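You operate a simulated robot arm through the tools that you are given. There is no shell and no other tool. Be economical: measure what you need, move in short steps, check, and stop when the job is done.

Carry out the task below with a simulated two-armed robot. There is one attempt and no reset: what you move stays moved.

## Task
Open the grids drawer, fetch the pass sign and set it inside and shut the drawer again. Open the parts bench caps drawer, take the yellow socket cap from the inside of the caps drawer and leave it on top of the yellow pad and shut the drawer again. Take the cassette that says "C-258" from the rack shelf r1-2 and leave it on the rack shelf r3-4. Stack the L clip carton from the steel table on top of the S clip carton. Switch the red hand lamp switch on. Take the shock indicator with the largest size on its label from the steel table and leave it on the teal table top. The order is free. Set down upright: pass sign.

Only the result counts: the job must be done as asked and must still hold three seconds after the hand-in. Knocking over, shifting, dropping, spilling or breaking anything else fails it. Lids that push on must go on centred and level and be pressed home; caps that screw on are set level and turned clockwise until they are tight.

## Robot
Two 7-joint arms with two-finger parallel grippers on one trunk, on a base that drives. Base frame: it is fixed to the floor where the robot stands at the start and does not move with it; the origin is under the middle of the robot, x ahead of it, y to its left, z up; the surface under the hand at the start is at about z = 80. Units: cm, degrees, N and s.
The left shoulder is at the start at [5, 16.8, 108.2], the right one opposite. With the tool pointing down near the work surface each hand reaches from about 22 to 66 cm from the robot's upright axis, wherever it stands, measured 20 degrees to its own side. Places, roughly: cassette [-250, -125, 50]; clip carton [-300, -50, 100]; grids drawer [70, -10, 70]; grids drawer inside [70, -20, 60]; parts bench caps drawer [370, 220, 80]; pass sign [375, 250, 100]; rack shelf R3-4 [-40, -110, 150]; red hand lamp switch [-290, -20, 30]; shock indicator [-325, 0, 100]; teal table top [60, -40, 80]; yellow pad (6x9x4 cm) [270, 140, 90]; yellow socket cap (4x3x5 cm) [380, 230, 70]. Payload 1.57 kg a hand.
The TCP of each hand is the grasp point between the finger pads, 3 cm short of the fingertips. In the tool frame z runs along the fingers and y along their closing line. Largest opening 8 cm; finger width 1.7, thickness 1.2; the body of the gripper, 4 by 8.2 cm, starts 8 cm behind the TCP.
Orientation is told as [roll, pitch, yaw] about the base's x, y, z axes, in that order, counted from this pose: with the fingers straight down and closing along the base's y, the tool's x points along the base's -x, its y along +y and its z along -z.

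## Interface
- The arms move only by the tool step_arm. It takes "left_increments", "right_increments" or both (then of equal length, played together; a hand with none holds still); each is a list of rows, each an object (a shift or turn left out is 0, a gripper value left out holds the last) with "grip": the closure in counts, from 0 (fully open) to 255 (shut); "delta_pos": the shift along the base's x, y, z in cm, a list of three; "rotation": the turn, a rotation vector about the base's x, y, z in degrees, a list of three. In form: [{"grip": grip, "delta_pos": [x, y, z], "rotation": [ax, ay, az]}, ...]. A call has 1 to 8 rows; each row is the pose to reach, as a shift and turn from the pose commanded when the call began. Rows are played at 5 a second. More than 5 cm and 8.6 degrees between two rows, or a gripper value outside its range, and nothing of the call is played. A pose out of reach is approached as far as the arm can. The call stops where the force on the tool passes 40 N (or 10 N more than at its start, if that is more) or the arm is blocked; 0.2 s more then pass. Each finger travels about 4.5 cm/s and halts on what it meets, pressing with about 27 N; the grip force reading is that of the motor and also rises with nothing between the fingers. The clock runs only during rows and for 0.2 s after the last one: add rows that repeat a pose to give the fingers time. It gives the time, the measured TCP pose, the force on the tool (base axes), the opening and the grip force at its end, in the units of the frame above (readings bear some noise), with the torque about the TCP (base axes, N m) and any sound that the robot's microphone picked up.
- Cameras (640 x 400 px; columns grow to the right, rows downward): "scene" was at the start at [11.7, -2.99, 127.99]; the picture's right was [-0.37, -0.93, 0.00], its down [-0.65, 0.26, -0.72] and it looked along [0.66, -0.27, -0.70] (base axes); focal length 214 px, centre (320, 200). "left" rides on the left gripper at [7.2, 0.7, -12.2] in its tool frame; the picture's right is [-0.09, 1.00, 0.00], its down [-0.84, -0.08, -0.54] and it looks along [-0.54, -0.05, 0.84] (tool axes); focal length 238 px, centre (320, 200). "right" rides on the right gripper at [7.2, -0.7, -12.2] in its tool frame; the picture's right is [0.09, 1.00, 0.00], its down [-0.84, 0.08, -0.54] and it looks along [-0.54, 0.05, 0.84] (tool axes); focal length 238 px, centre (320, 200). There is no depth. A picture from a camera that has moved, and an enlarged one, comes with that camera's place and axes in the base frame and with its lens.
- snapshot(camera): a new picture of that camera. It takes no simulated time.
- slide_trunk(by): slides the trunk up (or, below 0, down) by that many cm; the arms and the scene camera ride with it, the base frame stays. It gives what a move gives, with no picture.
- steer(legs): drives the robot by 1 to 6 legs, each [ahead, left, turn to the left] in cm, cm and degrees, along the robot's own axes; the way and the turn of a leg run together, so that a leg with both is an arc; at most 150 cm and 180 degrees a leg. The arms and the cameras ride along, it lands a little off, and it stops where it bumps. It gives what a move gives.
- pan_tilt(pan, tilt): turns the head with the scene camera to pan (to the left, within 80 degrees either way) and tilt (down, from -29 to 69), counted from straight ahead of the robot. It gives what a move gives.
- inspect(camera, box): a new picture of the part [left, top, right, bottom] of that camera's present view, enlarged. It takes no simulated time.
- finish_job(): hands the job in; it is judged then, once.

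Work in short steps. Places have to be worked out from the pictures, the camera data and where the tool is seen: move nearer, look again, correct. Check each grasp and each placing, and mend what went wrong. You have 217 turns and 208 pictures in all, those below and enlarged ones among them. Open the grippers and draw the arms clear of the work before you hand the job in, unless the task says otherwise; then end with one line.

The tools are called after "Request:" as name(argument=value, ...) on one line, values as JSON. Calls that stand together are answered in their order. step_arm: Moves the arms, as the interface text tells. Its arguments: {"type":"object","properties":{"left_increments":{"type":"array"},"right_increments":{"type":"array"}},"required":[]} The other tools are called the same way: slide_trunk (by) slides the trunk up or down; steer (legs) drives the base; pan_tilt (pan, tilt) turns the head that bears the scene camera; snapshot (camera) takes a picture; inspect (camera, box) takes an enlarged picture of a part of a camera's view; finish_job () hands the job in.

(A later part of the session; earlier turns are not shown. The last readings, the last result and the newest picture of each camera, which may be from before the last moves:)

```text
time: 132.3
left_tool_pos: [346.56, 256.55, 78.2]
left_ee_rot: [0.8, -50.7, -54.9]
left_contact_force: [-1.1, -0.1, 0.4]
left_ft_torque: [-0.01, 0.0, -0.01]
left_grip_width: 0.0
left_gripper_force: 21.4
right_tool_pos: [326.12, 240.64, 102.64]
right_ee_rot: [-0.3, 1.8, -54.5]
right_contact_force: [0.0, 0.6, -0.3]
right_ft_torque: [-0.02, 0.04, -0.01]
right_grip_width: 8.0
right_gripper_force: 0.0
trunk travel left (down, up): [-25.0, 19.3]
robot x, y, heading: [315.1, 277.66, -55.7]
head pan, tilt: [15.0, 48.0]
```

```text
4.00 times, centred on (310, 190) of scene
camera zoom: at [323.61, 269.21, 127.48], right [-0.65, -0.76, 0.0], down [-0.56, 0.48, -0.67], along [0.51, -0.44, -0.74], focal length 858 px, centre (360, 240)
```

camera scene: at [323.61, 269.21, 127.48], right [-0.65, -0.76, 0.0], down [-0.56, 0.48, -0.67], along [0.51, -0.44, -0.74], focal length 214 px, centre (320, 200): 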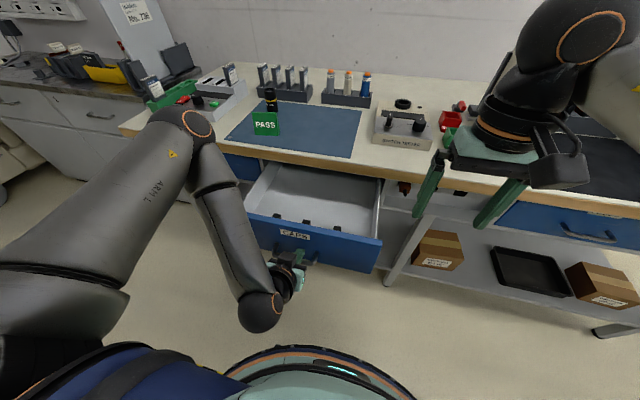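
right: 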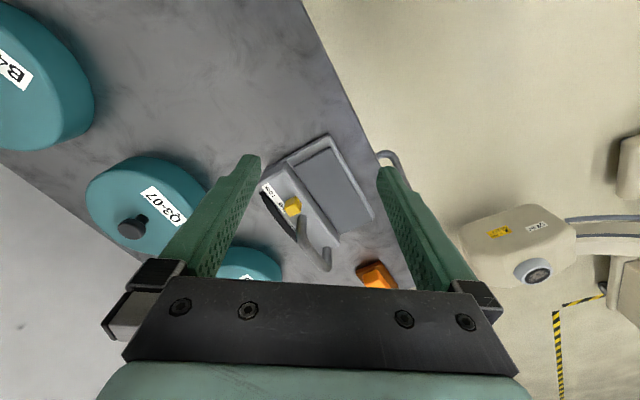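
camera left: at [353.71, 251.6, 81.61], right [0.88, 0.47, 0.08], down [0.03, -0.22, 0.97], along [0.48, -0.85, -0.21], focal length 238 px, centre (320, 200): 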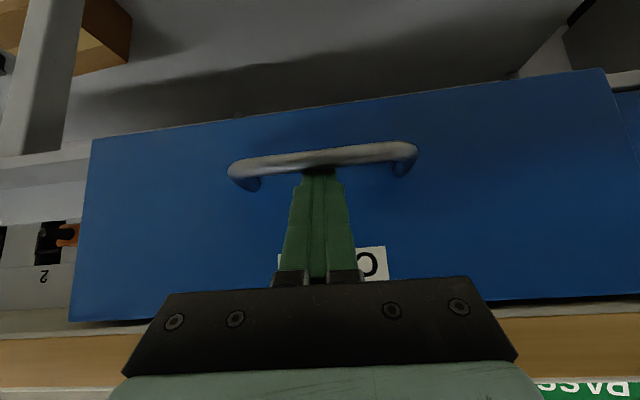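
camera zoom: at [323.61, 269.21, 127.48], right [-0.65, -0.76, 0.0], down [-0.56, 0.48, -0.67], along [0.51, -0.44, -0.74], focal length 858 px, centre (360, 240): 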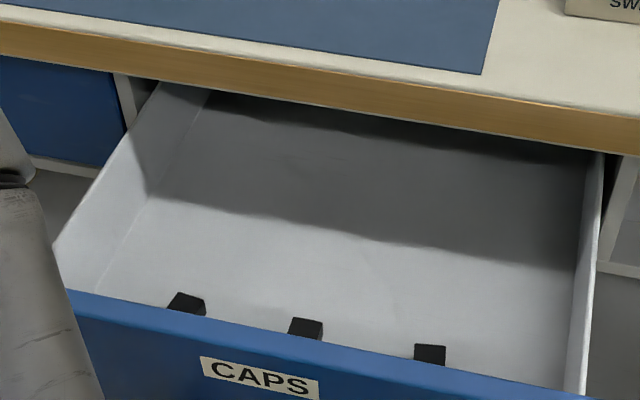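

Unhook the left hand upward, straightening it, to view the drawer contents from above.

Request:
step_arm(left_increments=[{"delta_pos": [0.3, -0.5, 0]}, {"delta_pos": [0.3, -0.5, 2.5]}, {"delta_pos": [0, 0, 6], "rotation": [5, 3.3, 0]}, {"delta_pos": [0, 0, 10], "rotation": [11.7, 7.7, 0]}, {"delta_pos": [0.5, -0.8, 14], "rotation": [18.4, 12.1, 0]}, {"delta_pos": [1, -1.5, 18], "rotation": [25, 16.6, 0]}, {"delta_pos": [1.5, -2.2, 22], "rotation": [31.7, 21, 0]}, {"delta_pos": [2, -3, 25.5], "rotation": [38.4, 25.4, 0]}])

Request:
snapshot(camera="left")

```text
time: 134.1
left_tool_pos: [348.68, 253.58, 103.71]
left_ee_rot: [2.1, -4.4, -55.5]
left_contact_force: [0.6, -0.2, 0.5]
left_ft_torque: [-0.01, 0.0, 0.0]
left_grip_width: 0.0
left_gripper_force: 22.0
left hand out of reach, approached as far as the arm can: row 3, 4
right_tool_pos: [326.12, 240.67, 102.52]
right_ee_rot: [-0.3, 1.7, -54.4]
right_contact_force: [0.0, -0.3, -0.1]
right_ft_torque: [-0.01, -0.02, -0.01]
right_grip_width: 8.0
right_gripper_force: 0.1
trunk travel left (down, up): [-25.0, 19.3]
robot x, y, heading: [315.42, 277.24, -55.9]
head pan, tilt: [15.0, 48.0]
```

```text
149 pictures are left
camera left: at [344.38, 260.54, 115.2], right [0.87, 0.49, 0.04], down [0.37, -0.71, 0.6], along [0.32, -0.51, -0.8], focal length 238 px, centre (320, 200)
```

left: 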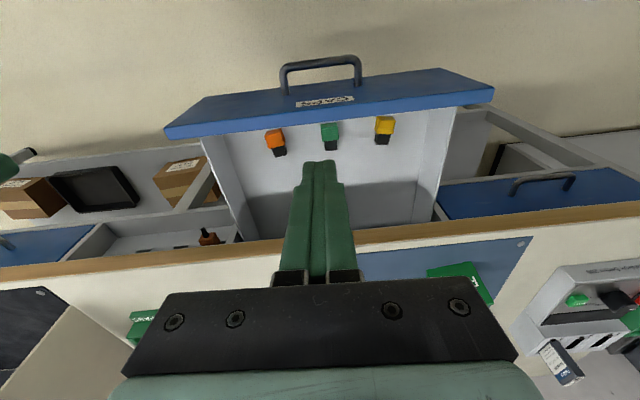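

Yellow cap is the one on the robot's left. Zoom in for geometry.

Request:
inspect(camera="left", box=[320, 90, 448, 170])

Request:
inspect(camera="scene", box=[240, 170, 352, 240])

```text
5.00 times, centred on (384, 130) of left
camera zoom: at [344.38, 260.54, 115.2], right [0.87, 0.49, 0.04], down [0.37, -0.71, 0.6], along [0.32, -0.51, -0.8], focal length 1192 px, centre (0, 550)
```

zoom: 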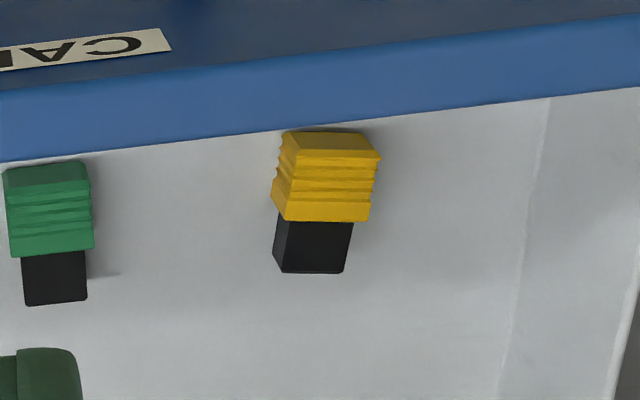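

```text
5.71 times, centred on (296, 205) of scene
camera zoom: at [323.63, 269.15, 127.47], right [-0.65, -0.76, 0.0], down [-0.56, 0.48, -0.67], along [0.51, -0.43, -0.74], focal length 1226 px, centre (457, 171)
```

zoom: 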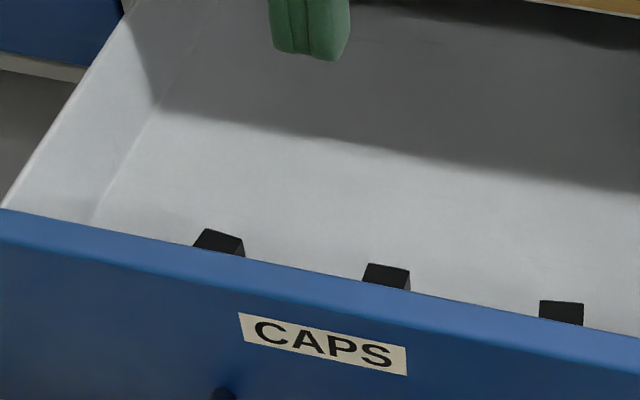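

Black top of the yellow cap triangulates to ≈(363,252.5,76.7). Move the left hand above it, levelled, opening ~6 cm.

Request:
step_arm(left_increments=[{"grip": 60, "delta_pos": [3.6, -0.3, -2], "rotation": [0.8, 1.4, 0]}, {"grip": 60, "delta_pos": [7.2, -0.5, -4], "rotation": [1.6, 2.8, 0]}, {"grip": 60, "delta_pos": [10.8, -0.8, -7.5], "rotation": [2.4, 4.2, 0]}, {"grip": 60, "delta_pos": [14.4, -1.0, -11], "rotation": [2.4, 4.2, -1]}, {"grip": 60, "delta_pos": [14.4, -1.0, -15], "rotation": [2.4, 4.2, -1]}])

Request:
snapshot(camera="left")

Request:
inspect(camera="scene", box=[230, 140, 390, 240])

```text
refused: row 3 steps farther than a row can; nothing moved
```

```text
146 pictures are left
camera left: at [344.38, 260.54, 115.2], right [0.87, 0.49, 0.04], down [0.37, -0.71, 0.6], along [0.32, -0.51, -0.8], focal length 238 px, centre (320, 200)
```

left: 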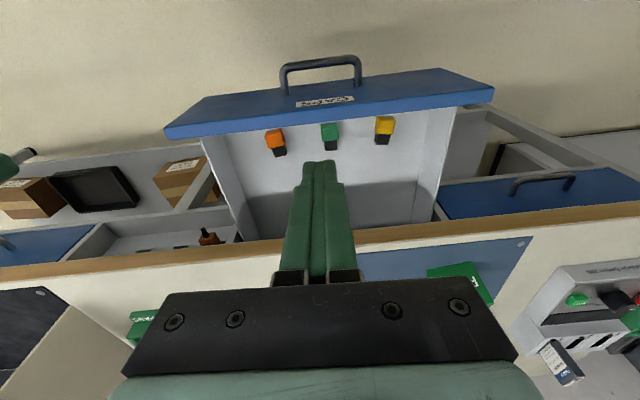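

```text
4.00 times, centred on (310, 190) of scene
camera zoom: at [323.63, 269.15, 127.47], right [-0.65, -0.76, 0.0], down [-0.56, 0.48, -0.67], along [0.51, -0.43, -0.74], focal length 858 px, centre (360, 240)
```

zoom: 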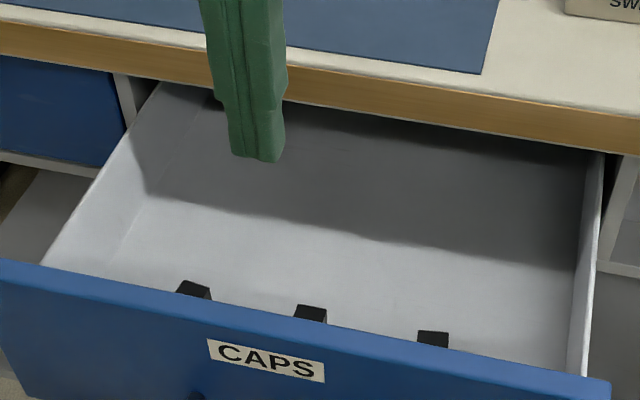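

Same move with smaller steps.

Request:
step_arm(left_increments=[{"grip": 60, "delta_pos": [2.9, -0.2, -2.5], "rotation": [0.8, 1.4, 0]}, {"grip": 60, "delta_pos": [5.8, -0.4, -5], "rotation": [1.6, 2.8, 0]}, {"grip": 60, "delta_pos": [8.7, -0.6, -7.5], "rotation": [2.4, 4.2, 0]}, {"grip": 60, "delta_pos": [11.6, -0.8, -10], "rotation": [2.4, 4.2, -1]}, {"grip": 60, "delta_pos": [14.4, -1.0, -13], "rotation": [2.4, 4.2, -1]}, {"grip": 60, "delta_pos": [14.4, -1.0, -16], "rotation": [2.4, 4.2, -1]}])

Request:
snapshot(camera="left")

```text
time: 135.5
left_tool_pos: [363.15, 252.58, 87.84]
left_ee_rot: [-0.1, -0.4, -56.5]
left_contact_force: [0.0, -0.4, -0.1]
left_ft_torque: [-0.03, 0.01, -0.01]
left_grip_width: 6.11
left_gripper_force: 0.1
right_tool_pos: [326.15, 240.5, 102.6]
right_ee_rot: [-0.3, 1.8, -54.2]
right_contact_force: [-0.5, -0.7, -0.3]
right_ft_torque: [0.01, -0.03, -0.03]
right_grip_width: 8.01
right_gripper_force: 0.1
trunk travel left (down, up): [-25.0, 19.3]
robot x, y, heading: [315.62, 277.74, -55.4]
head pan, tilt: [15.0, 48.0]
```

```text
144 pictures are left
camera left: at [359.87, 259.15, 99.83], right [0.88, 0.47, 0.0], down [0.4, -0.74, 0.55], along [0.26, -0.48, -0.84], focal length 238 px, centre (320, 200)
```

left: 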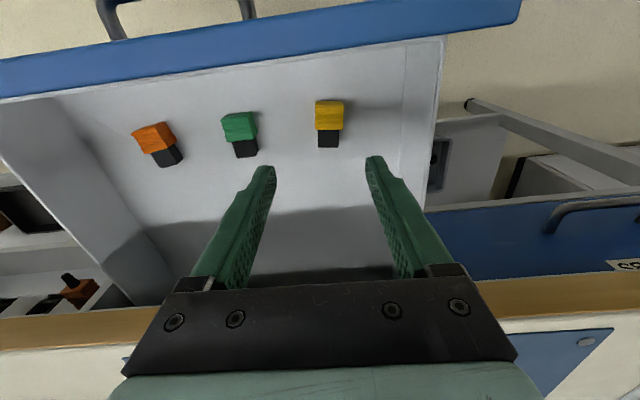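

Cap is ~1 cm to the left of the finger centre. Shift and descend around it.

Request:
step_arm(left_increments=[{"grip": 60, "delta_pos": [0.9, 0.4, 0]}, {"grip": 60, "delta_pos": [0.9, 0.4, -4]}, {"grip": 60, "delta_pos": [0.9, 0.4, -8]}, {"grip": 60, "delta_pos": [0.9, 0.4, -10.5]}, {"grip": 60, "delta_pos": [0.9, 0.4, -12.4]}])

Request:
snapshot(camera="left")

```text
time: 136.7
left_tool_pos: [364.11, 253.0, 75.14]
left_ee_rot: [-0.2, -0.4, -56.6]
left_contact_force: [0.9, 0.0, -0.2]
left_ft_torque: [0.0, -0.02, 0.03]
left_grip_width: 6.14
left_gripper_force: 0.1
right_tool_pos: [326.14, 240.61, 102.6]
right_ee_rot: [-0.2, 1.8, -54.4]
right_contact_force: [0.0, -0.1, -1.2]
right_ft_torque: [-0.04, 0.03, 0.02]
right_grip_width: 7.99
right_gripper_force: 0.0
trunk travel left (down, up): [-25.0, 19.3]
robot x, y, heading: [315.22, 277.28, -55.4]
head pan, tilt: [15.0, 48.0]
```

```text
143 pictures are left
camera left: at [360.71, 259.55, 87.23], right [0.88, 0.47, 0.0], down [0.4, -0.74, 0.55], along [0.26, -0.48, -0.84], focal length 238 px, centre (320, 200)
```

left: 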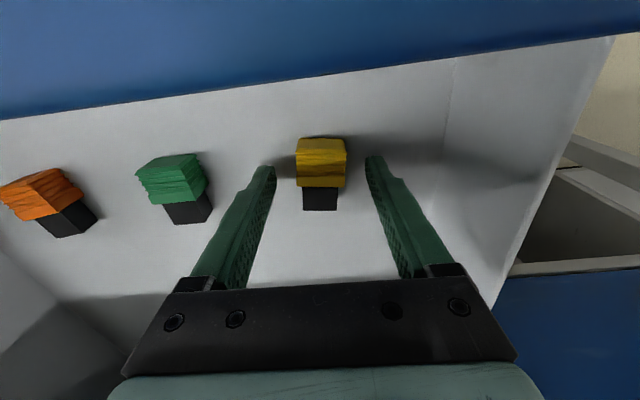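

Cap is between the pads. Close.

Request:
step_arm(left_increments=[{"grip": 255, "delta_pos": [0, 0, -0.4]}, {"grip": 255, "delta_pos": [0, 0, -0.4]}, {"grip": 255, "delta_pos": [0, 0, -0.4]}, {"grip": 255, "delta_pos": [0, 0, -0.4]}, {"grip": 255, "delta_pos": [0, 0, 1.5]}, {"grip": 255, "delta_pos": [0, 0, 5]}])

Request:
snapshot(camera="left")

```text
time: 138.1
left_tool_pos: [363.9, 252.97, 80.02]
left_ee_rot: [-0.2, -0.3, -56.4]
left_contact_force: [-0.1, 0.4, -0.6]
left_ft_torque: [0.01, -0.02, 0.02]
left_grip_width: 3.05
left_gripper_force: 26.4
right_tool_pos: [326.15, 240.68, 102.52]
right_ee_rot: [-0.3, 1.8, -54.4]
right_contact_force: [0.8, -0.6, 0.2]
right_ft_torque: [0.03, -0.01, 0.01]
right_grip_width: 7.99
right_gripper_force: 0.0
trunk travel left (down, up): [-25.0, 19.3]
robot x, y, heading: [315.65, 277.38, -55.5]
head pan, tilt: [15.0, 48.0]
```

```text
142 pictures are left
camera left: at [360.61, 259.54, 92.1], right [0.88, 0.47, 0.0], down [0.4, -0.74, 0.55], along [0.26, -0.48, -0.84], focal length 238 px, centre (320, 200)
```

left: 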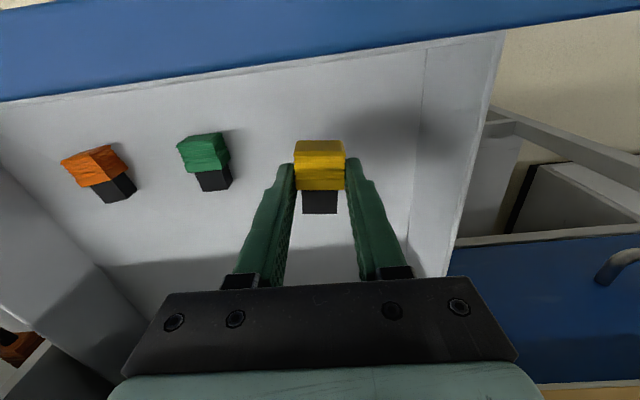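

Cap held (3.05 cm). Lift it high, then drive left/back so the right hand stands in front of the drawer handle for pushing it shut.

Request:
step_arm(left_increments=[{"grip": 255, "delta_pos": [-0.6, 0.9, 4.5]}, {"grip": 255, "delta_pos": [-1.2, 1.8, 9]}, {"grip": 255, "delta_pos": [-1.8, 2.7, 13.5]}, {"grip": 255, "delta_pos": [-2.4, 3.6, 18]}, {"grip": 255, "delta_pos": [-3, 4.5, 22.5]}, {"grip": 255, "delta_pos": [-3.6, 5.4, 27]}])

Request:
steer(legs=[[-5, 28, 0]])

Request:
pan_tilt(pan=-15, tilt=52)

Request:
snapshot(camera="scene")

Request:
snapshot(camera="right")

```text
time: 139.5
left_tool_pos: [360.55, 258.6, 107.26]
left_ee_rot: [-0.1, -0.2, -56.4]
left_contact_force: [-0.6, 0.2, 0.4]
left_ft_torque: [-0.02, 0.0, -0.01]
left_grip_width: 3.04
left_gripper_force: 27.6
right_tool_pos: [326.11, 240.54, 102.61]
right_ee_rot: [-0.3, 1.8, -54.5]
right_contact_force: [0.0, -1.0, -0.2]
right_ft_torque: [0.02, 0.02, -0.01]
right_grip_width: 7.99
right_gripper_force: 0.1
trunk travel left (down, up): [-25.0, 19.3]
robot x, y, heading: [315.17, 277.64, -55.4]
head pan, tilt: [15.0, 48.0]
```

```text
time: 142.5
left_tool_pos: [380.25, 277.72, 107.29]
left_ee_rot: [-0.2, -0.4, -56.8]
left_contact_force: [-0.1, 1.0, 0.4]
left_ft_torque: [-0.01, 0.02, 0.03]
left_grip_width: 2.99
left_gripper_force: 26.8
right_tool_pos: [345.85, 260.24, 102.63]
right_ee_rot: [-0.3, 1.8, -54.6]
right_contact_force: [0.1, -0.8, 0.4]
right_ft_torque: [-0.04, -0.03, 0.03]
right_grip_width: 8.0
right_gripper_force: 0.2
trunk travel left (down, up): [-25.0, 19.3]
robot x, y, heading: [335.06, 297.41, -56.0]
head pan, tilt: [15.0, 48.0]
```

```text
time: 143.5
left_tool_pos: [380.33, 277.88, 107.24]
left_ee_rot: [-0.2, -0.3, -56.8]
left_contact_force: [-0.5, -0.7, -1.0]
left_ft_torque: [0.01, 0.03, 0.0]
left_grip_width: 2.96
left_gripper_force: 27.4
right_tool_pos: [345.78, 260.21, 102.59]
right_ee_rot: [-0.3, 1.8, -54.7]
right_contact_force: [-0.9, -0.2, -0.7]
right_ft_torque: [-0.01, -0.03, -0.01]
right_grip_width: 7.99
right_gripper_force: 0.1
trunk travel left (down, up): [-25.0, 19.3]
robot x, y, heading: [335.11, 297.4, -55.8]
head pan, tilt: [-15.0, 52.0]
```

```text
141 pictures are left
camera scene: at [340.02, 286.88, 126.94], right [-0.94, -0.33, 0.0], down [-0.26, 0.74, -0.62], along [0.2, -0.58, -0.79], focal length 214 px, centre (320, 200)
```

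scene: 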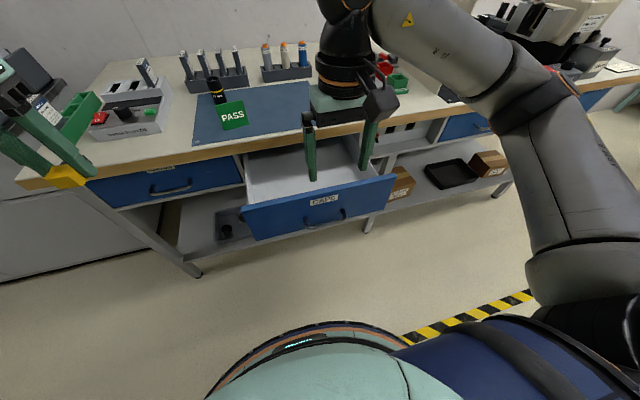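

```text
140 pictures are left
camera right: at [341.27, 265.58, 115.02], right [0.76, 0.65, 0.0], down [0.56, -0.65, 0.52], along [0.33, -0.39, -0.86], focal length 238 px, centre (320, 200)
```

right: 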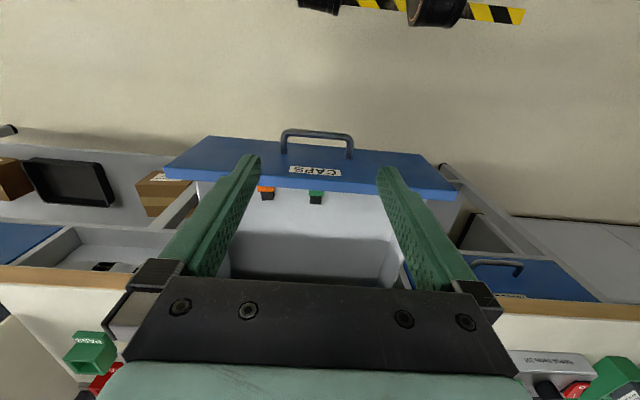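

Lower the closed right hand in front of the bar with 25° forward tilt.

Request:
step_arm(right_increments=[{"grip": 255, "delta_pos": [-0.3, 0.5, -4.1], "rotation": [-4, -2.7, 0]}, {"grip": 255, "delta_pos": [-0.5, 0.8, -8.2], "rotation": [-8, -5.4, 0]}, {"grip": 255, "delta_pos": [-0.5, 0.8, -12.3], "rotation": [-12, -8, 0]}, {"grip": 255, "delta_pos": [-0.5, 0.8, -16.4], "rotation": [-16, -10.6, 0]}, {"grip": 255, "delta_pos": [-0.5, 0.8, -20.5], "rotation": [-20, -13.2, 0]}, {"grip": 255, "delta_pos": [-0.5, 0.8, -24.2], "rotation": [-22.5, -14.9, 0]}])

Request:
snapshot(camera="right")

```text
time: 144.9
left_tool_pos: [380.26, 277.82, 107.38]
left_ee_rot: [-0.2, -0.4, -56.9]
left_contact_force: [0.6, -0.9, 0.2]
left_ft_torque: [0.0, -0.01, -0.01]
left_grip_width: 2.98
left_gripper_force: 27.0
right_tool_pos: [345.28, 261.08, 78.29]
right_ee_rot: [-1.1, -25.2, -54.4]
right_contact_force: [0.1, -0.6, 0.3]
right_ft_torque: [0.0, 0.02, 0.02]
right_grip_width: 0.01
right_gripper_force: 21.1
trunk travel left (down, up): [-25.0, 19.3]
robot x, y, heading: [335.14, 297.18, -55.8]
head pan, tilt: [-15.0, 52.0]
```

```text
139 pictures are left
camera right: at [338.01, 270.54, 86.23], right [0.77, 0.64, -0.06], down [0.38, -0.38, 0.85], along [0.52, -0.67, -0.53], focal length 238 px, centre (320, 200)
```

right: 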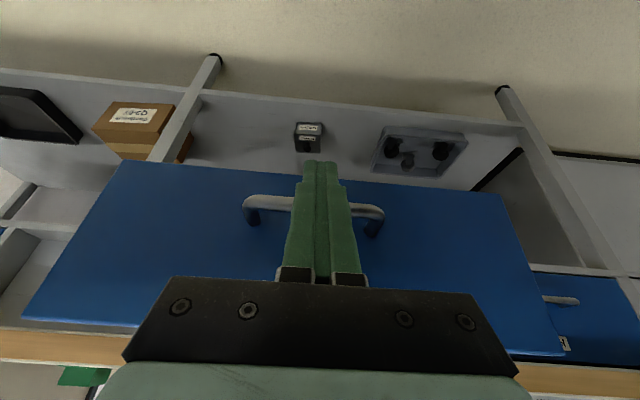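

Finger is in front of the bar. Drive forward to push the drawer in.

Request:
steer(legs=[[22, 0, 0]])

Request:
snapshot(camera="right")

```text
time: 146.6
left_tool_pos: [392.9, 258.59, 107.27]
left_ee_rot: [-0.2, -0.3, -56.9]
left_contact_force: [0.3, -0.3, 0.2]
left_ft_torque: [0.01, 0.02, -0.01]
left_grip_width: 2.97
left_gripper_force: 27.1
right_tool_pos: [357.84, 241.98, 78.31]
right_ee_rot: [-1.1, -25.2, -54.7]
right_contact_force: [0.3, -0.8, -0.7]
right_ft_torque: [0.01, 0.0, -0.02]
right_grip_width: 0.02
right_gripper_force: 20.9
trunk travel left (down, up): [-25.0, 19.3]
robot x, y, heading: [347.84, 278.6, -56.4]
head pan, tilt: [-15.0, 52.0]
```

```text
138 pictures are left
camera right: at [350.68, 251.53, 86.26], right [0.77, 0.63, -0.06], down [0.38, -0.38, 0.84], along [0.51, -0.67, -0.53], focal length 238 px, centre (320, 200)
```

right: 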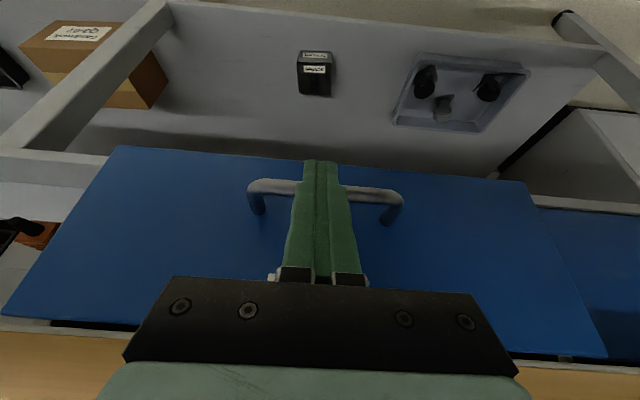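

Nearly shut; finish the push with the right arm in small steps until it stops.

Request:
step_arm(right_increments=[{"grip": 255, "delta_pos": [0.55, -0.83, 0]}, {"grip": 255, "delta_pos": [1.1, -1.67, 0]}, {"grip": 255, "delta_pos": [1.65, -2.5, 0]}, {"grip": 255, "delta_pos": [2.2, -3.3, 0]}, {"grip": 255, "delta_pos": [2.7, -4.1, 0]}, {"grip": 255, "delta_pos": [3.2, -4.9, 0]}])

Request:
snapshot(camera="right")

```text
time: 148.0
left_tool_pos: [392.82, 258.77, 107.22]
left_ee_rot: [0.0, -0.4, -57.1]
left_contact_force: [1.0, 0.5, 0.1]
left_ft_torque: [0.01, 0.01, 0.04]
left_grip_width: 2.94
left_gripper_force: 27.1
right_tool_pos: [360.78, 237.86, 77.95]
right_ee_rot: [-1.4, -24.2, -54.5]
right_contact_force: [-15.7, 22.5, -2.7]
right_ft_torque: [0.39, 0.35, -0.05]
right_grip_width: 0.0
right_gripper_force: 21.5
trunk travel left (down, up): [-25.0, 19.3]
robot x, y, heading: [348.34, 278.27, -56.2]
head pan, tilt: [-15.0, 52.0]
```

```text
137 pictures are left
camera right: at [353.61, 247.21, 86.03], right [0.77, 0.64, -0.06], down [0.39, -0.39, 0.84], along [0.51, -0.66, -0.54], focal length 238 px, centre (320, 200)
```

right: 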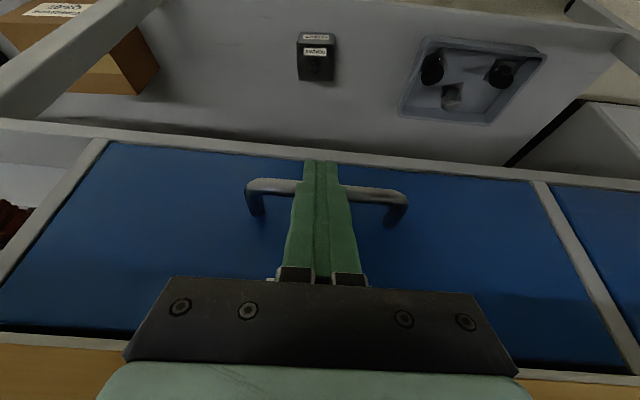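

Drawer is shut flush. Retract the right hand, raise it, straighten, and locate the PASS sign.

Request:
step_arm(right_increments=[{"grip": 255, "delta_pos": [-1.5, 2.3, 0]}, {"grip": 200, "delta_pos": [-3.2, 4.9, 2]}, {"grip": 100, "delta_pos": [-4, 6, 6], "rotation": [4, 2.7, 0]}, {"grip": 0, "delta_pos": [-4, 6, 10.5], "rotation": [8, 5.4, 0]}, {"grip": 0, "delta_pos": [-4, 6, 15], "rotation": [12, 8, 0]}, {"grip": 0, "delta_pos": [-4, 6, 19.5], "rotation": [16, 10.6, 0]}, {"grip": 0, "delta_pos": [-4, 6, 24], "rotation": [20, 13.3, 0]}, {"grip": 0, "delta_pos": [-4, 6, 28], "rotation": [20, 13.3, -2]}])

Request:
pan_tilt(pan=5, tilt=45)

Request:
snapshot(camera="scene")

Request:
snapshot(camera="right")

```text
time: 149.8
left_tool_pos: [393.03, 258.76, 107.27]
left_ee_rot: [-0.2, -0.5, -57.0]
left_contact_force: [0.1, -1.4, -0.5]
left_ft_torque: [-0.03, 0.0, 0.06]
left_grip_width: 2.94
left_gripper_force: 26.7
right_tool_pos: [357.3, 242.81, 106.79]
right_ee_rot: [-1.0, -1.1, -56.8]
right_contact_force: [-0.4, 0.4, 0.4]
right_ft_torque: [-0.01, -0.01, 0.01]
right_grip_width: 7.98
right_gripper_force: 0.0
trunk travel left (down, up): [-25.0, 19.3]
robot x, y, heading: [347.98, 278.31, -56.6]
head pan, tilt: [-15.0, 52.0]
```

```text
time: 150.6
left_tool_pos: [392.83, 258.69, 107.21]
left_ee_rot: [-0.1, -0.3, -57.0]
left_contact_force: [-0.3, 0.3, 0.6]
left_ft_torque: [-0.01, 0.0, -0.03]
left_grip_width: 2.95
left_gripper_force: 27.0
right_tool_pos: [357.33, 242.75, 106.6]
right_ee_rot: [-0.9, -1.1, -56.9]
right_contact_force: [-0.1, -0.5, -0.5]
right_ft_torque: [0.02, 0.01, 0.0]
right_grip_width: 7.99
right_gripper_force: 0.2
trunk travel left (down, up): [-25.0, 19.3]
robot x, y, heading: [348.36, 278.37, -56.3]
head pan, tilt: [5.0, 45.0]
```

```text
136 pictures are left
camera scene: at [355.39, 268.68, 127.89], right [-0.78, -0.63, 0.0], down [-0.44, 0.55, -0.71], along [0.44, -0.55, -0.71], focal length 214 px, centre (320, 200)
```

scene: 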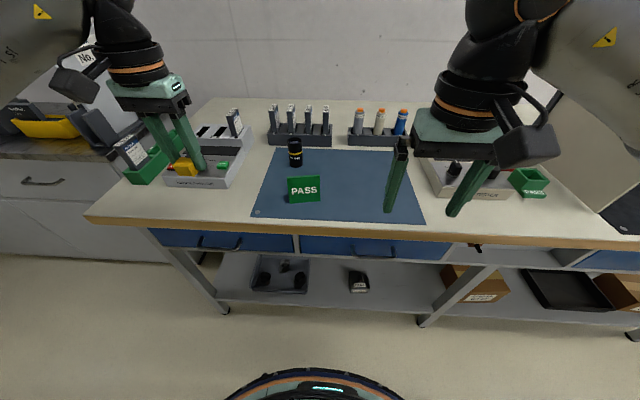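

```text
135 pictures are left
camera right: at [352.75, 248.94, 118.67], right [0.78, 0.62, -0.02], down [0.52, -0.64, 0.56], along [0.33, -0.45, -0.83], focal length 238 px, centre (320, 200)
```

right: 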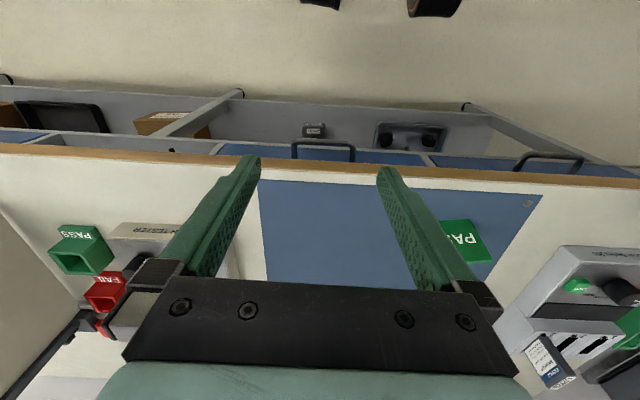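

Zoom on the PASS sign from both cameras.

Request:
inspect(camera="scene", box=[260, 150, 356, 210])

Request:
inspect(camera="right", box=[400, 190, 528, 270])

```text
6.67 times, centred on (308, 180) of scene
camera zoom: at [355.39, 268.68, 127.89], right [-0.78, -0.63, 0.0], down [-0.44, 0.55, -0.71], along [0.44, -0.55, -0.71], focal length 1430 px, centre (400, 333)
```

zoom: 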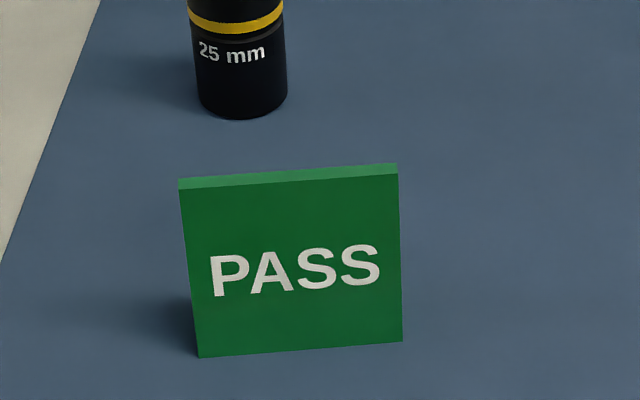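

```text
5.00 times, centred on (464, 230) of right
camera zoom: at [352.75, 248.94, 118.67], right [0.78, 0.62, -0.02], down [0.52, -0.64, 0.56], along [0.33, -0.45, -0.83], focal length 1192 px, centre (-400, 50)
```

zoom: 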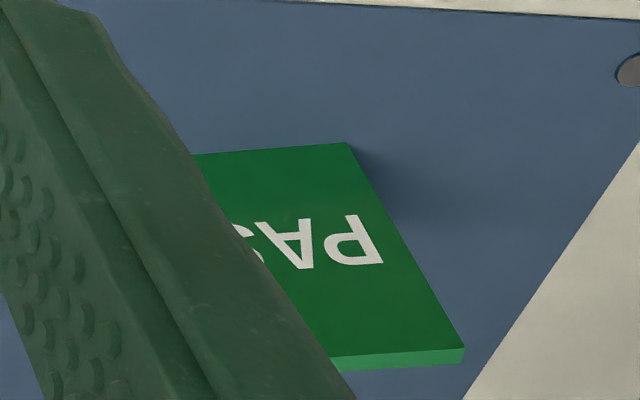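

Sign: vertical slab ~8 wide, 7.9 tall, <1 cm thick, centre ≈(382.4,241.1), base z≈88.5, face along 44.5°. I'll pinch it across its thickness with the right hand (yaw to -135.5°).

Request:
step_arm(right_increments=[{"grip": 100, "delta_pos": [3.2, -0.2, 0], "rotation": [0, 0, -8.4]}, {"grip": 100, "delta_pos": [6.4, -0.4, 0], "rotation": [0, 0, -16.8]}, {"grip": 100, "delta_pos": [9.6, -0.6, 0], "rotation": [0, 0, -25.2]}, {"grip": 100, "delta_pos": [12.8, -0.8, 0], "rotation": [0, 0, -33.6]}, {"grip": 100, "delta_pos": [16, -1.0, 0], "rotation": [0, 0, -42]}, {"grip": 100, "delta_pos": [19.2, -1.3, 0], "rotation": [0, 0, -50.4]}, {"grip": 100, "delta_pos": [22.4, -1.5, 0], "rotation": [0, 0, -58.8]}, {"grip": 100, "delta_pos": [25.2, -1.75, 0], "rotation": [0, 0, -67.2]}])

Request:
step_arm(right_increments=[{"grip": 100, "delta_pos": [0, 0, 0], "rotation": [1, 0.5, -6]}, {"grip": 100, "delta_pos": [0, 0, 0], "rotation": [1, 0.5, -11.5]}])

Request:
snapshot(camera="right")

Request:
snapshot(camera="scene")

```text
time: 152.4
left_tool_pos: [392.97, 258.78, 107.21]
left_ee_rot: [-0.3, -0.5, -57.0]
left_contact_force: [0.2, 0.0, -0.6]
left_ft_torque: [-0.01, -0.02, 0.01]
left_grip_width: 2.97
left_gripper_force: 27.2
right_tool_pos: [381.75, 241.37, 106.34]
right_ee_rot: [-0.8, -1.3, -124.1]
right_contact_force: [0.3, 0.0, -0.4]
right_ft_torque: [0.0, 0.02, -0.02]
right_grip_width: 4.84
right_gripper_force: 0.0
right hand out of reach, approached as far as the arm can: row 8
trunk travel left (down, up): [-25.0, 19.3]
robot x, y, heading: [347.88, 278.79, -56.5]
head pan, tilt: [5.0, 45.0]
```

```text
time: 153.0
left_tool_pos: [393.14, 258.77, 107.31]
left_ee_rot: [-0.2, -0.4, -57.0]
left_contact_force: [-1.0, -0.3, -0.2]
left_ft_torque: [0.01, 0.01, 0.0]
left_grip_width: 2.95
left_gripper_force: 27.2
right_tool_pos: [381.6, 241.47, 106.2]
right_ee_rot: [-2.0, -0.8, -135.7]
right_contact_force: [0.7, 0.5, -0.4]
right_ft_torque: [0.0, 0.0, -0.01]
right_grip_width: 4.88
right_gripper_force: 0.1
trunk travel left (down, up): [-25.0, 19.3]
robot x, y, heading: [348.18, 278.19, -56.4]
head pan, tilt: [5.0, 45.0]
```

```text
132 pictures are left
camera right: at [386.61, 246.91, 118.2], right [0.76, -0.65, -0.04], down [-0.53, -0.65, 0.55], along [-0.38, -0.4, -0.83], focal length 238 px, centre (320, 200)
```

right: 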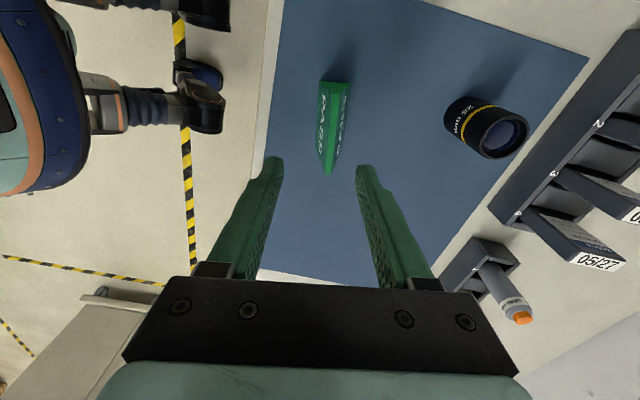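

```text
131 pictures are left
camera scene: at [355.39, 268.68, 127.9], right [-0.78, -0.63, 0.0], down [-0.44, 0.55, -0.71], along [0.44, -0.55, -0.71], focal length 214 px, centre (320, 200)
```

scene: 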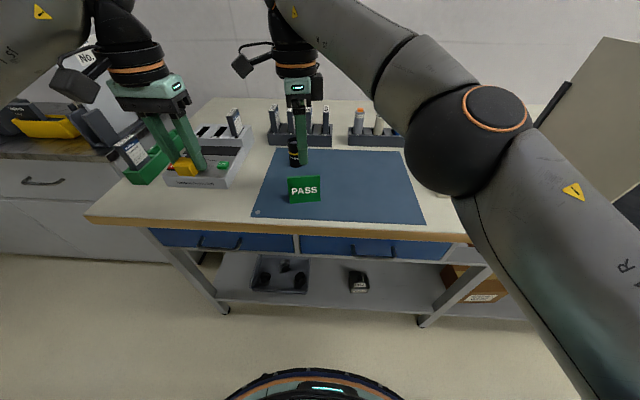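

Shift ~0.8 cm to centre on the slab, level the hand, and descend around the sign.

Request:
step_arm(right_increments=[{"grip": 100, "delta_pos": [0.8, -0.1, 0], "rotation": [-0.9, -2, 0]}, {"grip": 100, "delta_pos": [0.8, -0.1, -4.5], "rotation": [-0.9, -2, 0]}, {"grip": 100, "delta_pos": [0.8, -0.1, -7], "rotation": [-0.9, -2, 0]}])

Request:
snapshot(camera="right")

```text
time: 153.8
left_tool_pos: [392.9, 258.65, 107.22]
left_ee_rot: [-0.2, -0.3, -57.0]
left_contact_force: [-0.6, 0.4, 0.9]
left_ft_torque: [0.0, -0.01, -0.05]
left_grip_width: 2.96
left_gripper_force: 27.0
right_tool_pos: [382.82, 241.26, 99.28]
right_ee_rot: [0.0, 0.1, -135.7]
right_contact_force: [0.2, -0.6, 0.8]
right_ft_torque: [0.01, -0.02, -0.05]
right_grip_width: 4.86
right_gripper_force: 0.0
right hand out of reach, approached as far as the arm can: row 1
trunk travel left (down, up): [-25.0, 19.3]
robot x, y, heading: [348.08, 278.33, -56.3]
head pan, tilt: [5.0, 45.0]
```

```text
130 pictures are left
camera right: at [387.39, 246.91, 111.38], right [0.76, -0.65, 0.0], down [-0.55, -0.64, 0.54], along [-0.35, -0.41, -0.84], focal length 238 px, centre (320, 200)
```

right: 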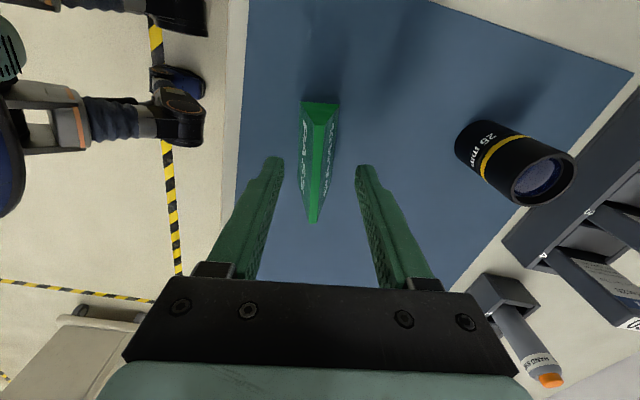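

Sign is a thin wedge; centre is ~0.4 cm off. Correct, descend and close.

Request:
step_arm(right_increments=[{"grip": 100, "delta_pos": [-0.5, 0.1, 0]}, {"grip": 100, "delta_pos": [-0.5, 0.1, -3.5]}, {"grip": 100, "delta_pos": [-0.5, 0.1, -6.6]}, {"grip": 255, "delta_pos": [-0.5, 0.1, -6.6]}, {"grip": 255, "delta_pos": [-0.5, 0.1, -6.6]}, {"grip": 255, "delta_pos": [-0.5, 0.1, -6.6]}, {"grip": 255, "delta_pos": [-0.5, 0.1, -6.6]}])

Request:
snapshot(camera="right")

```text
time: 154.9
left_tool_pos: [392.87, 258.8, 107.33]
left_ee_rot: [-0.2, -0.3, -57.1]
left_contact_force: [0.0, 0.2, 0.3]
left_ft_torque: [0.01, 0.03, 0.01]
left_grip_width: 2.94
left_gripper_force: 26.9
right_tool_pos: [382.22, 241.61, 93.18]
right_ee_rot: [0.1, 0.2, -135.5]
right_contact_force: [-4.4, 2.1, 19.6]
right_ft_torque: [0.22, 0.49, 0.08]
right_grip_width: 3.23
right_gripper_force: 13.6
trunk travel left (down, up): [-25.0, 19.3]
robot x, y, heading: [347.73, 278.63, -56.2]
head pan, tilt: [5.0, 45.0]
stopped in row 5 (right hand): the force on the tool passed its limit at 44 N (the readings are from after the stop); the commanded pose is now the measured one
```

```text
129 pictures are left
camera right: at [386.71, 247.3, 105.42], right [0.76, -0.65, 0.0], down [-0.55, -0.64, 0.54], along [-0.35, -0.41, -0.84], focal length 238 px, centre (320, 200)
```

right: 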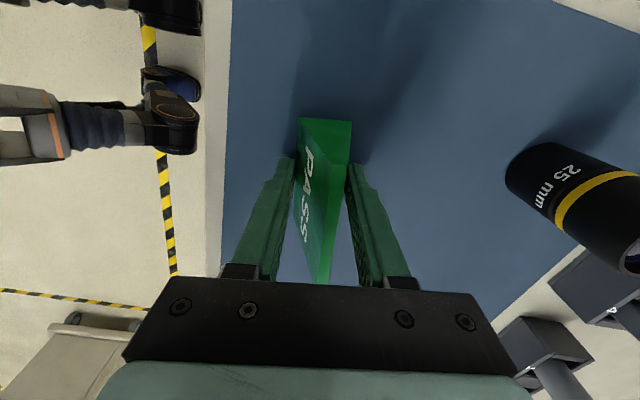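

The sign is a tent wedge, fingers now bear on its sloped sides. Keep closing in place, then test lift slightly.

Request:
step_arm(right_increments=[{"grip": 255, "delta_pos": [0, 0, 0.2]}, {"grip": 255, "delta_pos": [0, 0, 0.3]}, {"grip": 255, "delta_pos": [0, 0, 0.3]}, {"grip": 255, "delta_pos": [0, 0, 0.3]}])

Request:
snapshot(camera="right")

Request:
inspect(camera="scene", box=[250, 130, 378, 210])

```text
time: 155.9
left_tool_pos: [392.86, 258.72, 107.31]
left_ee_rot: [-0.2, -0.3, -57.2]
left_contact_force: [0.5, 0.3, -0.1]
left_ft_torque: [-0.01, -0.01, -0.01]
left_grip_width: 2.94
left_gripper_force: 27.1
right_tool_pos: [382.22, 241.68, 93.25]
right_ee_rot: [-0.1, 0.3, -135.5]
right_contact_force: [-0.7, 3.8, 6.7]
right_ft_torque: [0.09, -0.08, 0.06]
right_grip_width: 3.14
right_gripper_force: 26.9
trunk travel left (down, up): [-25.0, 19.3]
robot x, y, heading: [347.95, 278.01, -56.4]
head pan, tilt: [5.0, 45.0]
```

```text
128 pictures are left
camera right: at [386.79, 247.21, 105.41], right [0.76, -0.65, 0.0], down [-0.54, -0.64, 0.54], along [-0.35, -0.41, -0.84], focal length 238 px, centre (320, 200)
```

right: 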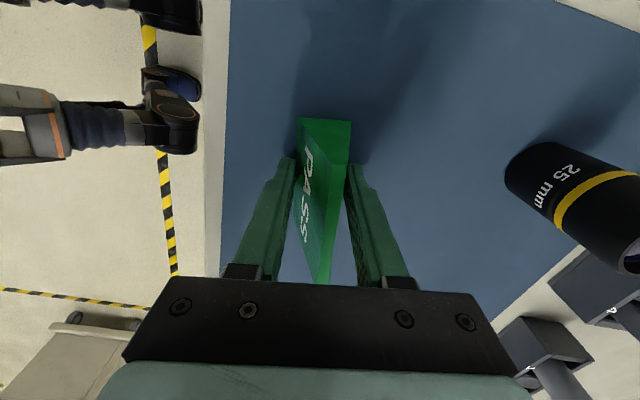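

```text
5.00 times, centred on (314, 170) of scene
camera zoom: at [355.33, 268.76, 127.9], right [-0.78, -0.63, 0.0], down [-0.44, 0.55, -0.71], along [0.44, -0.55, -0.71], focal length 1072 px, centre (350, 350)
```

zoom: 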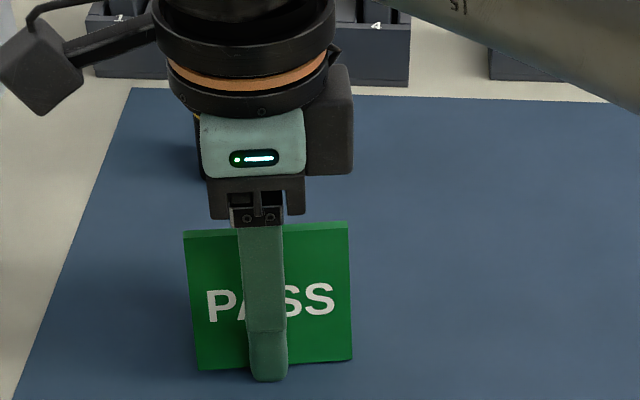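

Lift and verify the hold.

Request:
step_arm(right_increments=[{"grip": 255, "delta_pos": [0, 0, 1.5]}, {"grip": 255, "delta_pos": [0, 0, 4]}, {"grip": 255, "delta_pos": [0, 0, 8]}, {"grip": 255, "delta_pos": [0, 0, 12]}, {"grip": 255, "delta_pos": [0, 0, 16]}])

Request:
inspect(camera="scene", box=[200, 60, 400, 185])

Request:
snapshot(camera="right")

```text
time: 157.1
left_tool_pos: [392.89, 258.56, 107.3]
left_ee_rot: [-0.1, -0.5, -57.1]
left_contact_force: [0.8, 0.2, -1.0]
left_ft_torque: [0.03, 0.0, 0.05]
left_grip_width: 2.97
left_gripper_force: 27.1
right_tool_pos: [380.82, 241.44, 108.74]
right_ee_rot: [-0.1, 0.2, -135.6]
right_contact_force: [0.0, 0.4, -0.9]
right_ft_torque: [0.04, -0.01, -0.02]
right_grip_width: 3.13
right_gripper_force: 26.7
right hand out of reach, approached as far as the arm can: row 5
trunk travel left (down, up): [-25.0, 19.3]
robot x, y, heading: [347.48, 278.41, -56.2]
head pan, tilt: [5.0, 45.0]
```

```text
3.20 times, centred on (300, 122) of scene
camera zoom: at [355.25, 268.62, 127.9], right [-0.78, -0.63, 0.0], down [-0.44, 0.55, -0.71], along [0.44, -0.55, -0.71], focal length 686 px, centre (384, 448)
```

zoom: 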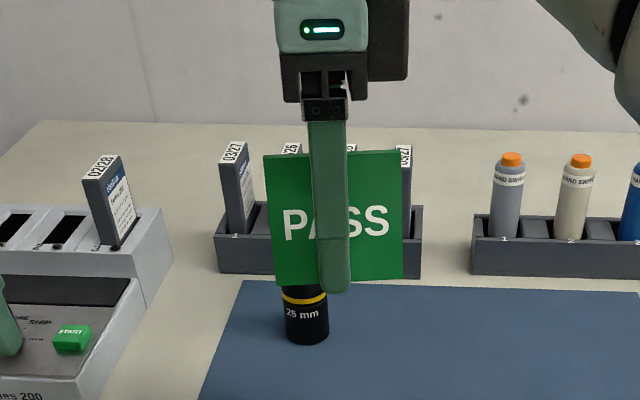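

```text
125 pictures are left
camera right: at [385.44, 247.04, 121.0], right [0.76, -0.65, 0.0], down [-0.54, -0.64, 0.54], along [-0.35, -0.41, -0.84], focal length 238 px, centre (320, 200)
```

right: 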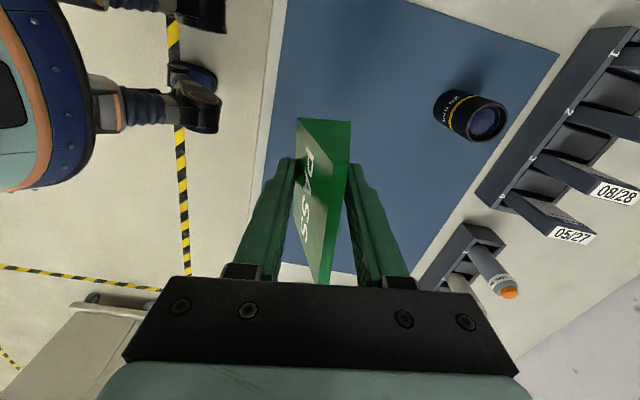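

Sign is firmly held. Now back away from the bench and strafe right toward the yellow pad.

Request:
steer(legs=[[-32, 0, 0], [0, -120, 0]])

Request:
pan_tilt(pan=-5, tilt=35)

Request:
snapshot(camera="scene")

```text
time: 169.4
left_tool_pos: [275.61, 220.05, 107.27]
left_ee_rot: [-0.3, -0.3, -59.2]
left_contact_force: [0.3, 0.5, 0.3]
left_ft_torque: [0.0, 0.03, 0.03]
left_grip_width: 3.0
left_gripper_force: 26.9
right_tool_pos: [263.01, 203.44, 108.7]
right_ee_rot: [-0.1, 0.1, -137.8]
right_contact_force: [0.5, -0.3, -0.2]
right_ft_torque: [-0.03, -0.05, 0.01]
right_grip_width: 3.1
right_gripper_force: 27.0
trunk travel left (down, up): [-25.0, 19.3]
robot x, y, heading: [231.55, 241.63, -58.2]
head pan, tilt: [5.0, 45.0]
```

```text
time: 170.1
left_tool_pos: [275.57, 220.06, 107.33]
left_ee_rot: [-0.1, -0.3, -59.3]
left_contact_force: [-0.3, -0.1, -0.2]
left_ft_torque: [-0.02, 0.01, -0.03]
left_grip_width: 2.96
left_gripper_force: 26.6
right_tool_pos: [262.97, 203.4, 108.83]
right_ee_rot: [-0.1, 0.2, -137.8]
right_contact_force: [-0.6, -0.5, -0.2]
right_ft_torque: [-0.03, 0.01, 0.02]
right_grip_width: 3.09
right_gripper_force: 27.0
trunk travel left (down, up): [-25.0, 19.3]
robot x, y, heading: [231.71, 241.73, -58.5]
head pan, tilt: [-5.0, 35.0]
```

```text
124 pictures are left
camera scene: at [237.5, 230.18, 129.37], right [-0.89, -0.45, 0.0], down [-0.26, 0.51, -0.82], along [0.37, -0.73, -0.57], focal length 214 px, centre (320, 200)
```

scene: 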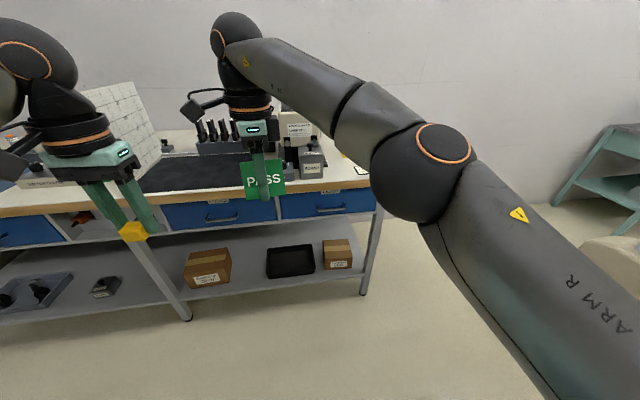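

The pad lies at ≈(271,143) right of the microscope. Pull the right hand in to the right side, then approach partway.

Request:
step_arm(right_increments=[{"grip": 255, "delta_pos": [-4.5, -0.2, 0]}, {"grip": 255, "delta_pos": [-9, -0.3, 0]}, {"grip": 255, "delta_pos": [-13.5, -0.5, 0]}, {"grip": 255, "delta_pos": [-18, -0.6, 0]}, {"grip": 255, "delta_pos": [-22.4, -0.8, 0]}])

Request:
steer(legs=[[0, 0, 2.4], [25, -19, 0]])

Request:
pan_tilt(pan=0, tilt=35)

Request:
snapshot(camera="scene")

```text
time: 171.3
left_tool_pos: [275.46, 220.07, 107.31]
left_ee_rot: [-0.2, -0.4, -59.4]
left_contact_force: [-0.3, -0.9, -1.2]
left_ft_torque: [-0.02, -0.04, 0.0]
left_grip_width: 2.93
left_gripper_force: 27.2
right_tool_pos: [240.58, 202.45, 108.64]
right_ee_rot: [0.0, 0.2, -137.8]
right_contact_force: [-0.1, 0.3, 0.2]
right_ft_torque: [0.01, 0.01, 0.0]
right_grip_width: 3.12
right_gripper_force: 27.2
trunk travel left (down, up): [-25.0, 19.3]
robot x, y, heading: [231.56, 241.5, -58.3]
head pan, tilt: [-5.0, 35.0]
```

```text
time: 174.0
left_tool_pos: [274.42, 191.06, 107.33]
left_ee_rot: [-0.2, -0.3, -56.6]
left_contact_force: [-0.7, -0.4, -1.1]
left_ft_torque: [0.0, 0.01, 0.03]
left_grip_width: 2.98
left_gripper_force: 27.4
right_tool_pos: [240.42, 172.01, 108.82]
right_ee_rot: [-0.1, 0.1, -135.0]
right_contact_force: [-0.5, 0.1, 1.3]
right_ft_torque: [0.01, -0.01, -0.03]
right_grip_width: 3.09
right_gripper_force: 27.0
trunk travel left (down, up): [-25.0, 19.3]
robot x, y, heading: [229.4, 210.45, -56.0]
head pan, tilt: [-5.0, 35.0]
```

```text
time: 174.7
left_tool_pos: [274.34, 190.94, 107.34]
left_ee_rot: [-0.3, -0.3, -56.6]
left_contact_force: [0.3, -1.0, -0.1]
left_ft_torque: [0.02, 0.0, -0.03]
left_grip_width: 2.95
left_gripper_force: 27.3
right_tool_pos: [240.4, 171.86, 108.79]
right_ee_rot: [-0.1, 0.3, -135.1]
right_contact_force: [-0.3, -0.3, 0.4]
right_ft_torque: [0.02, -0.02, -0.03]
right_grip_width: 3.08
right_gripper_force: 26.5
trunk travel left (down, up): [-25.0, 19.3]
robot x, y, heading: [229.29, 210.41, -55.8]
head pan, tilt: [0.0, 35.0]
```

```text
123 pictures are left
camera scene: at [236.53, 199.8, 129.38], right [-0.83, -0.56, 0.0], down [-0.32, 0.47, -0.82], along [0.46, -0.68, -0.57], focal length 214 px, centre (320, 200)
```

scene: 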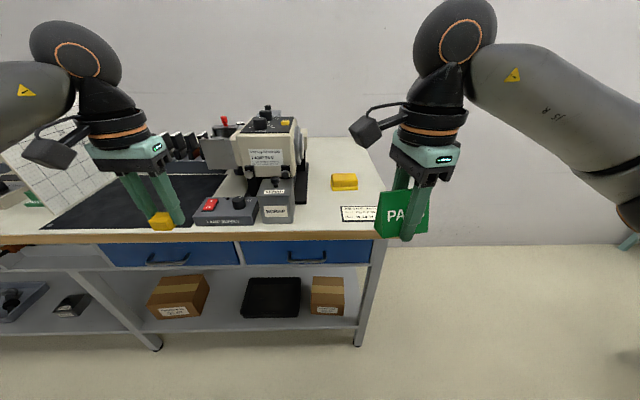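

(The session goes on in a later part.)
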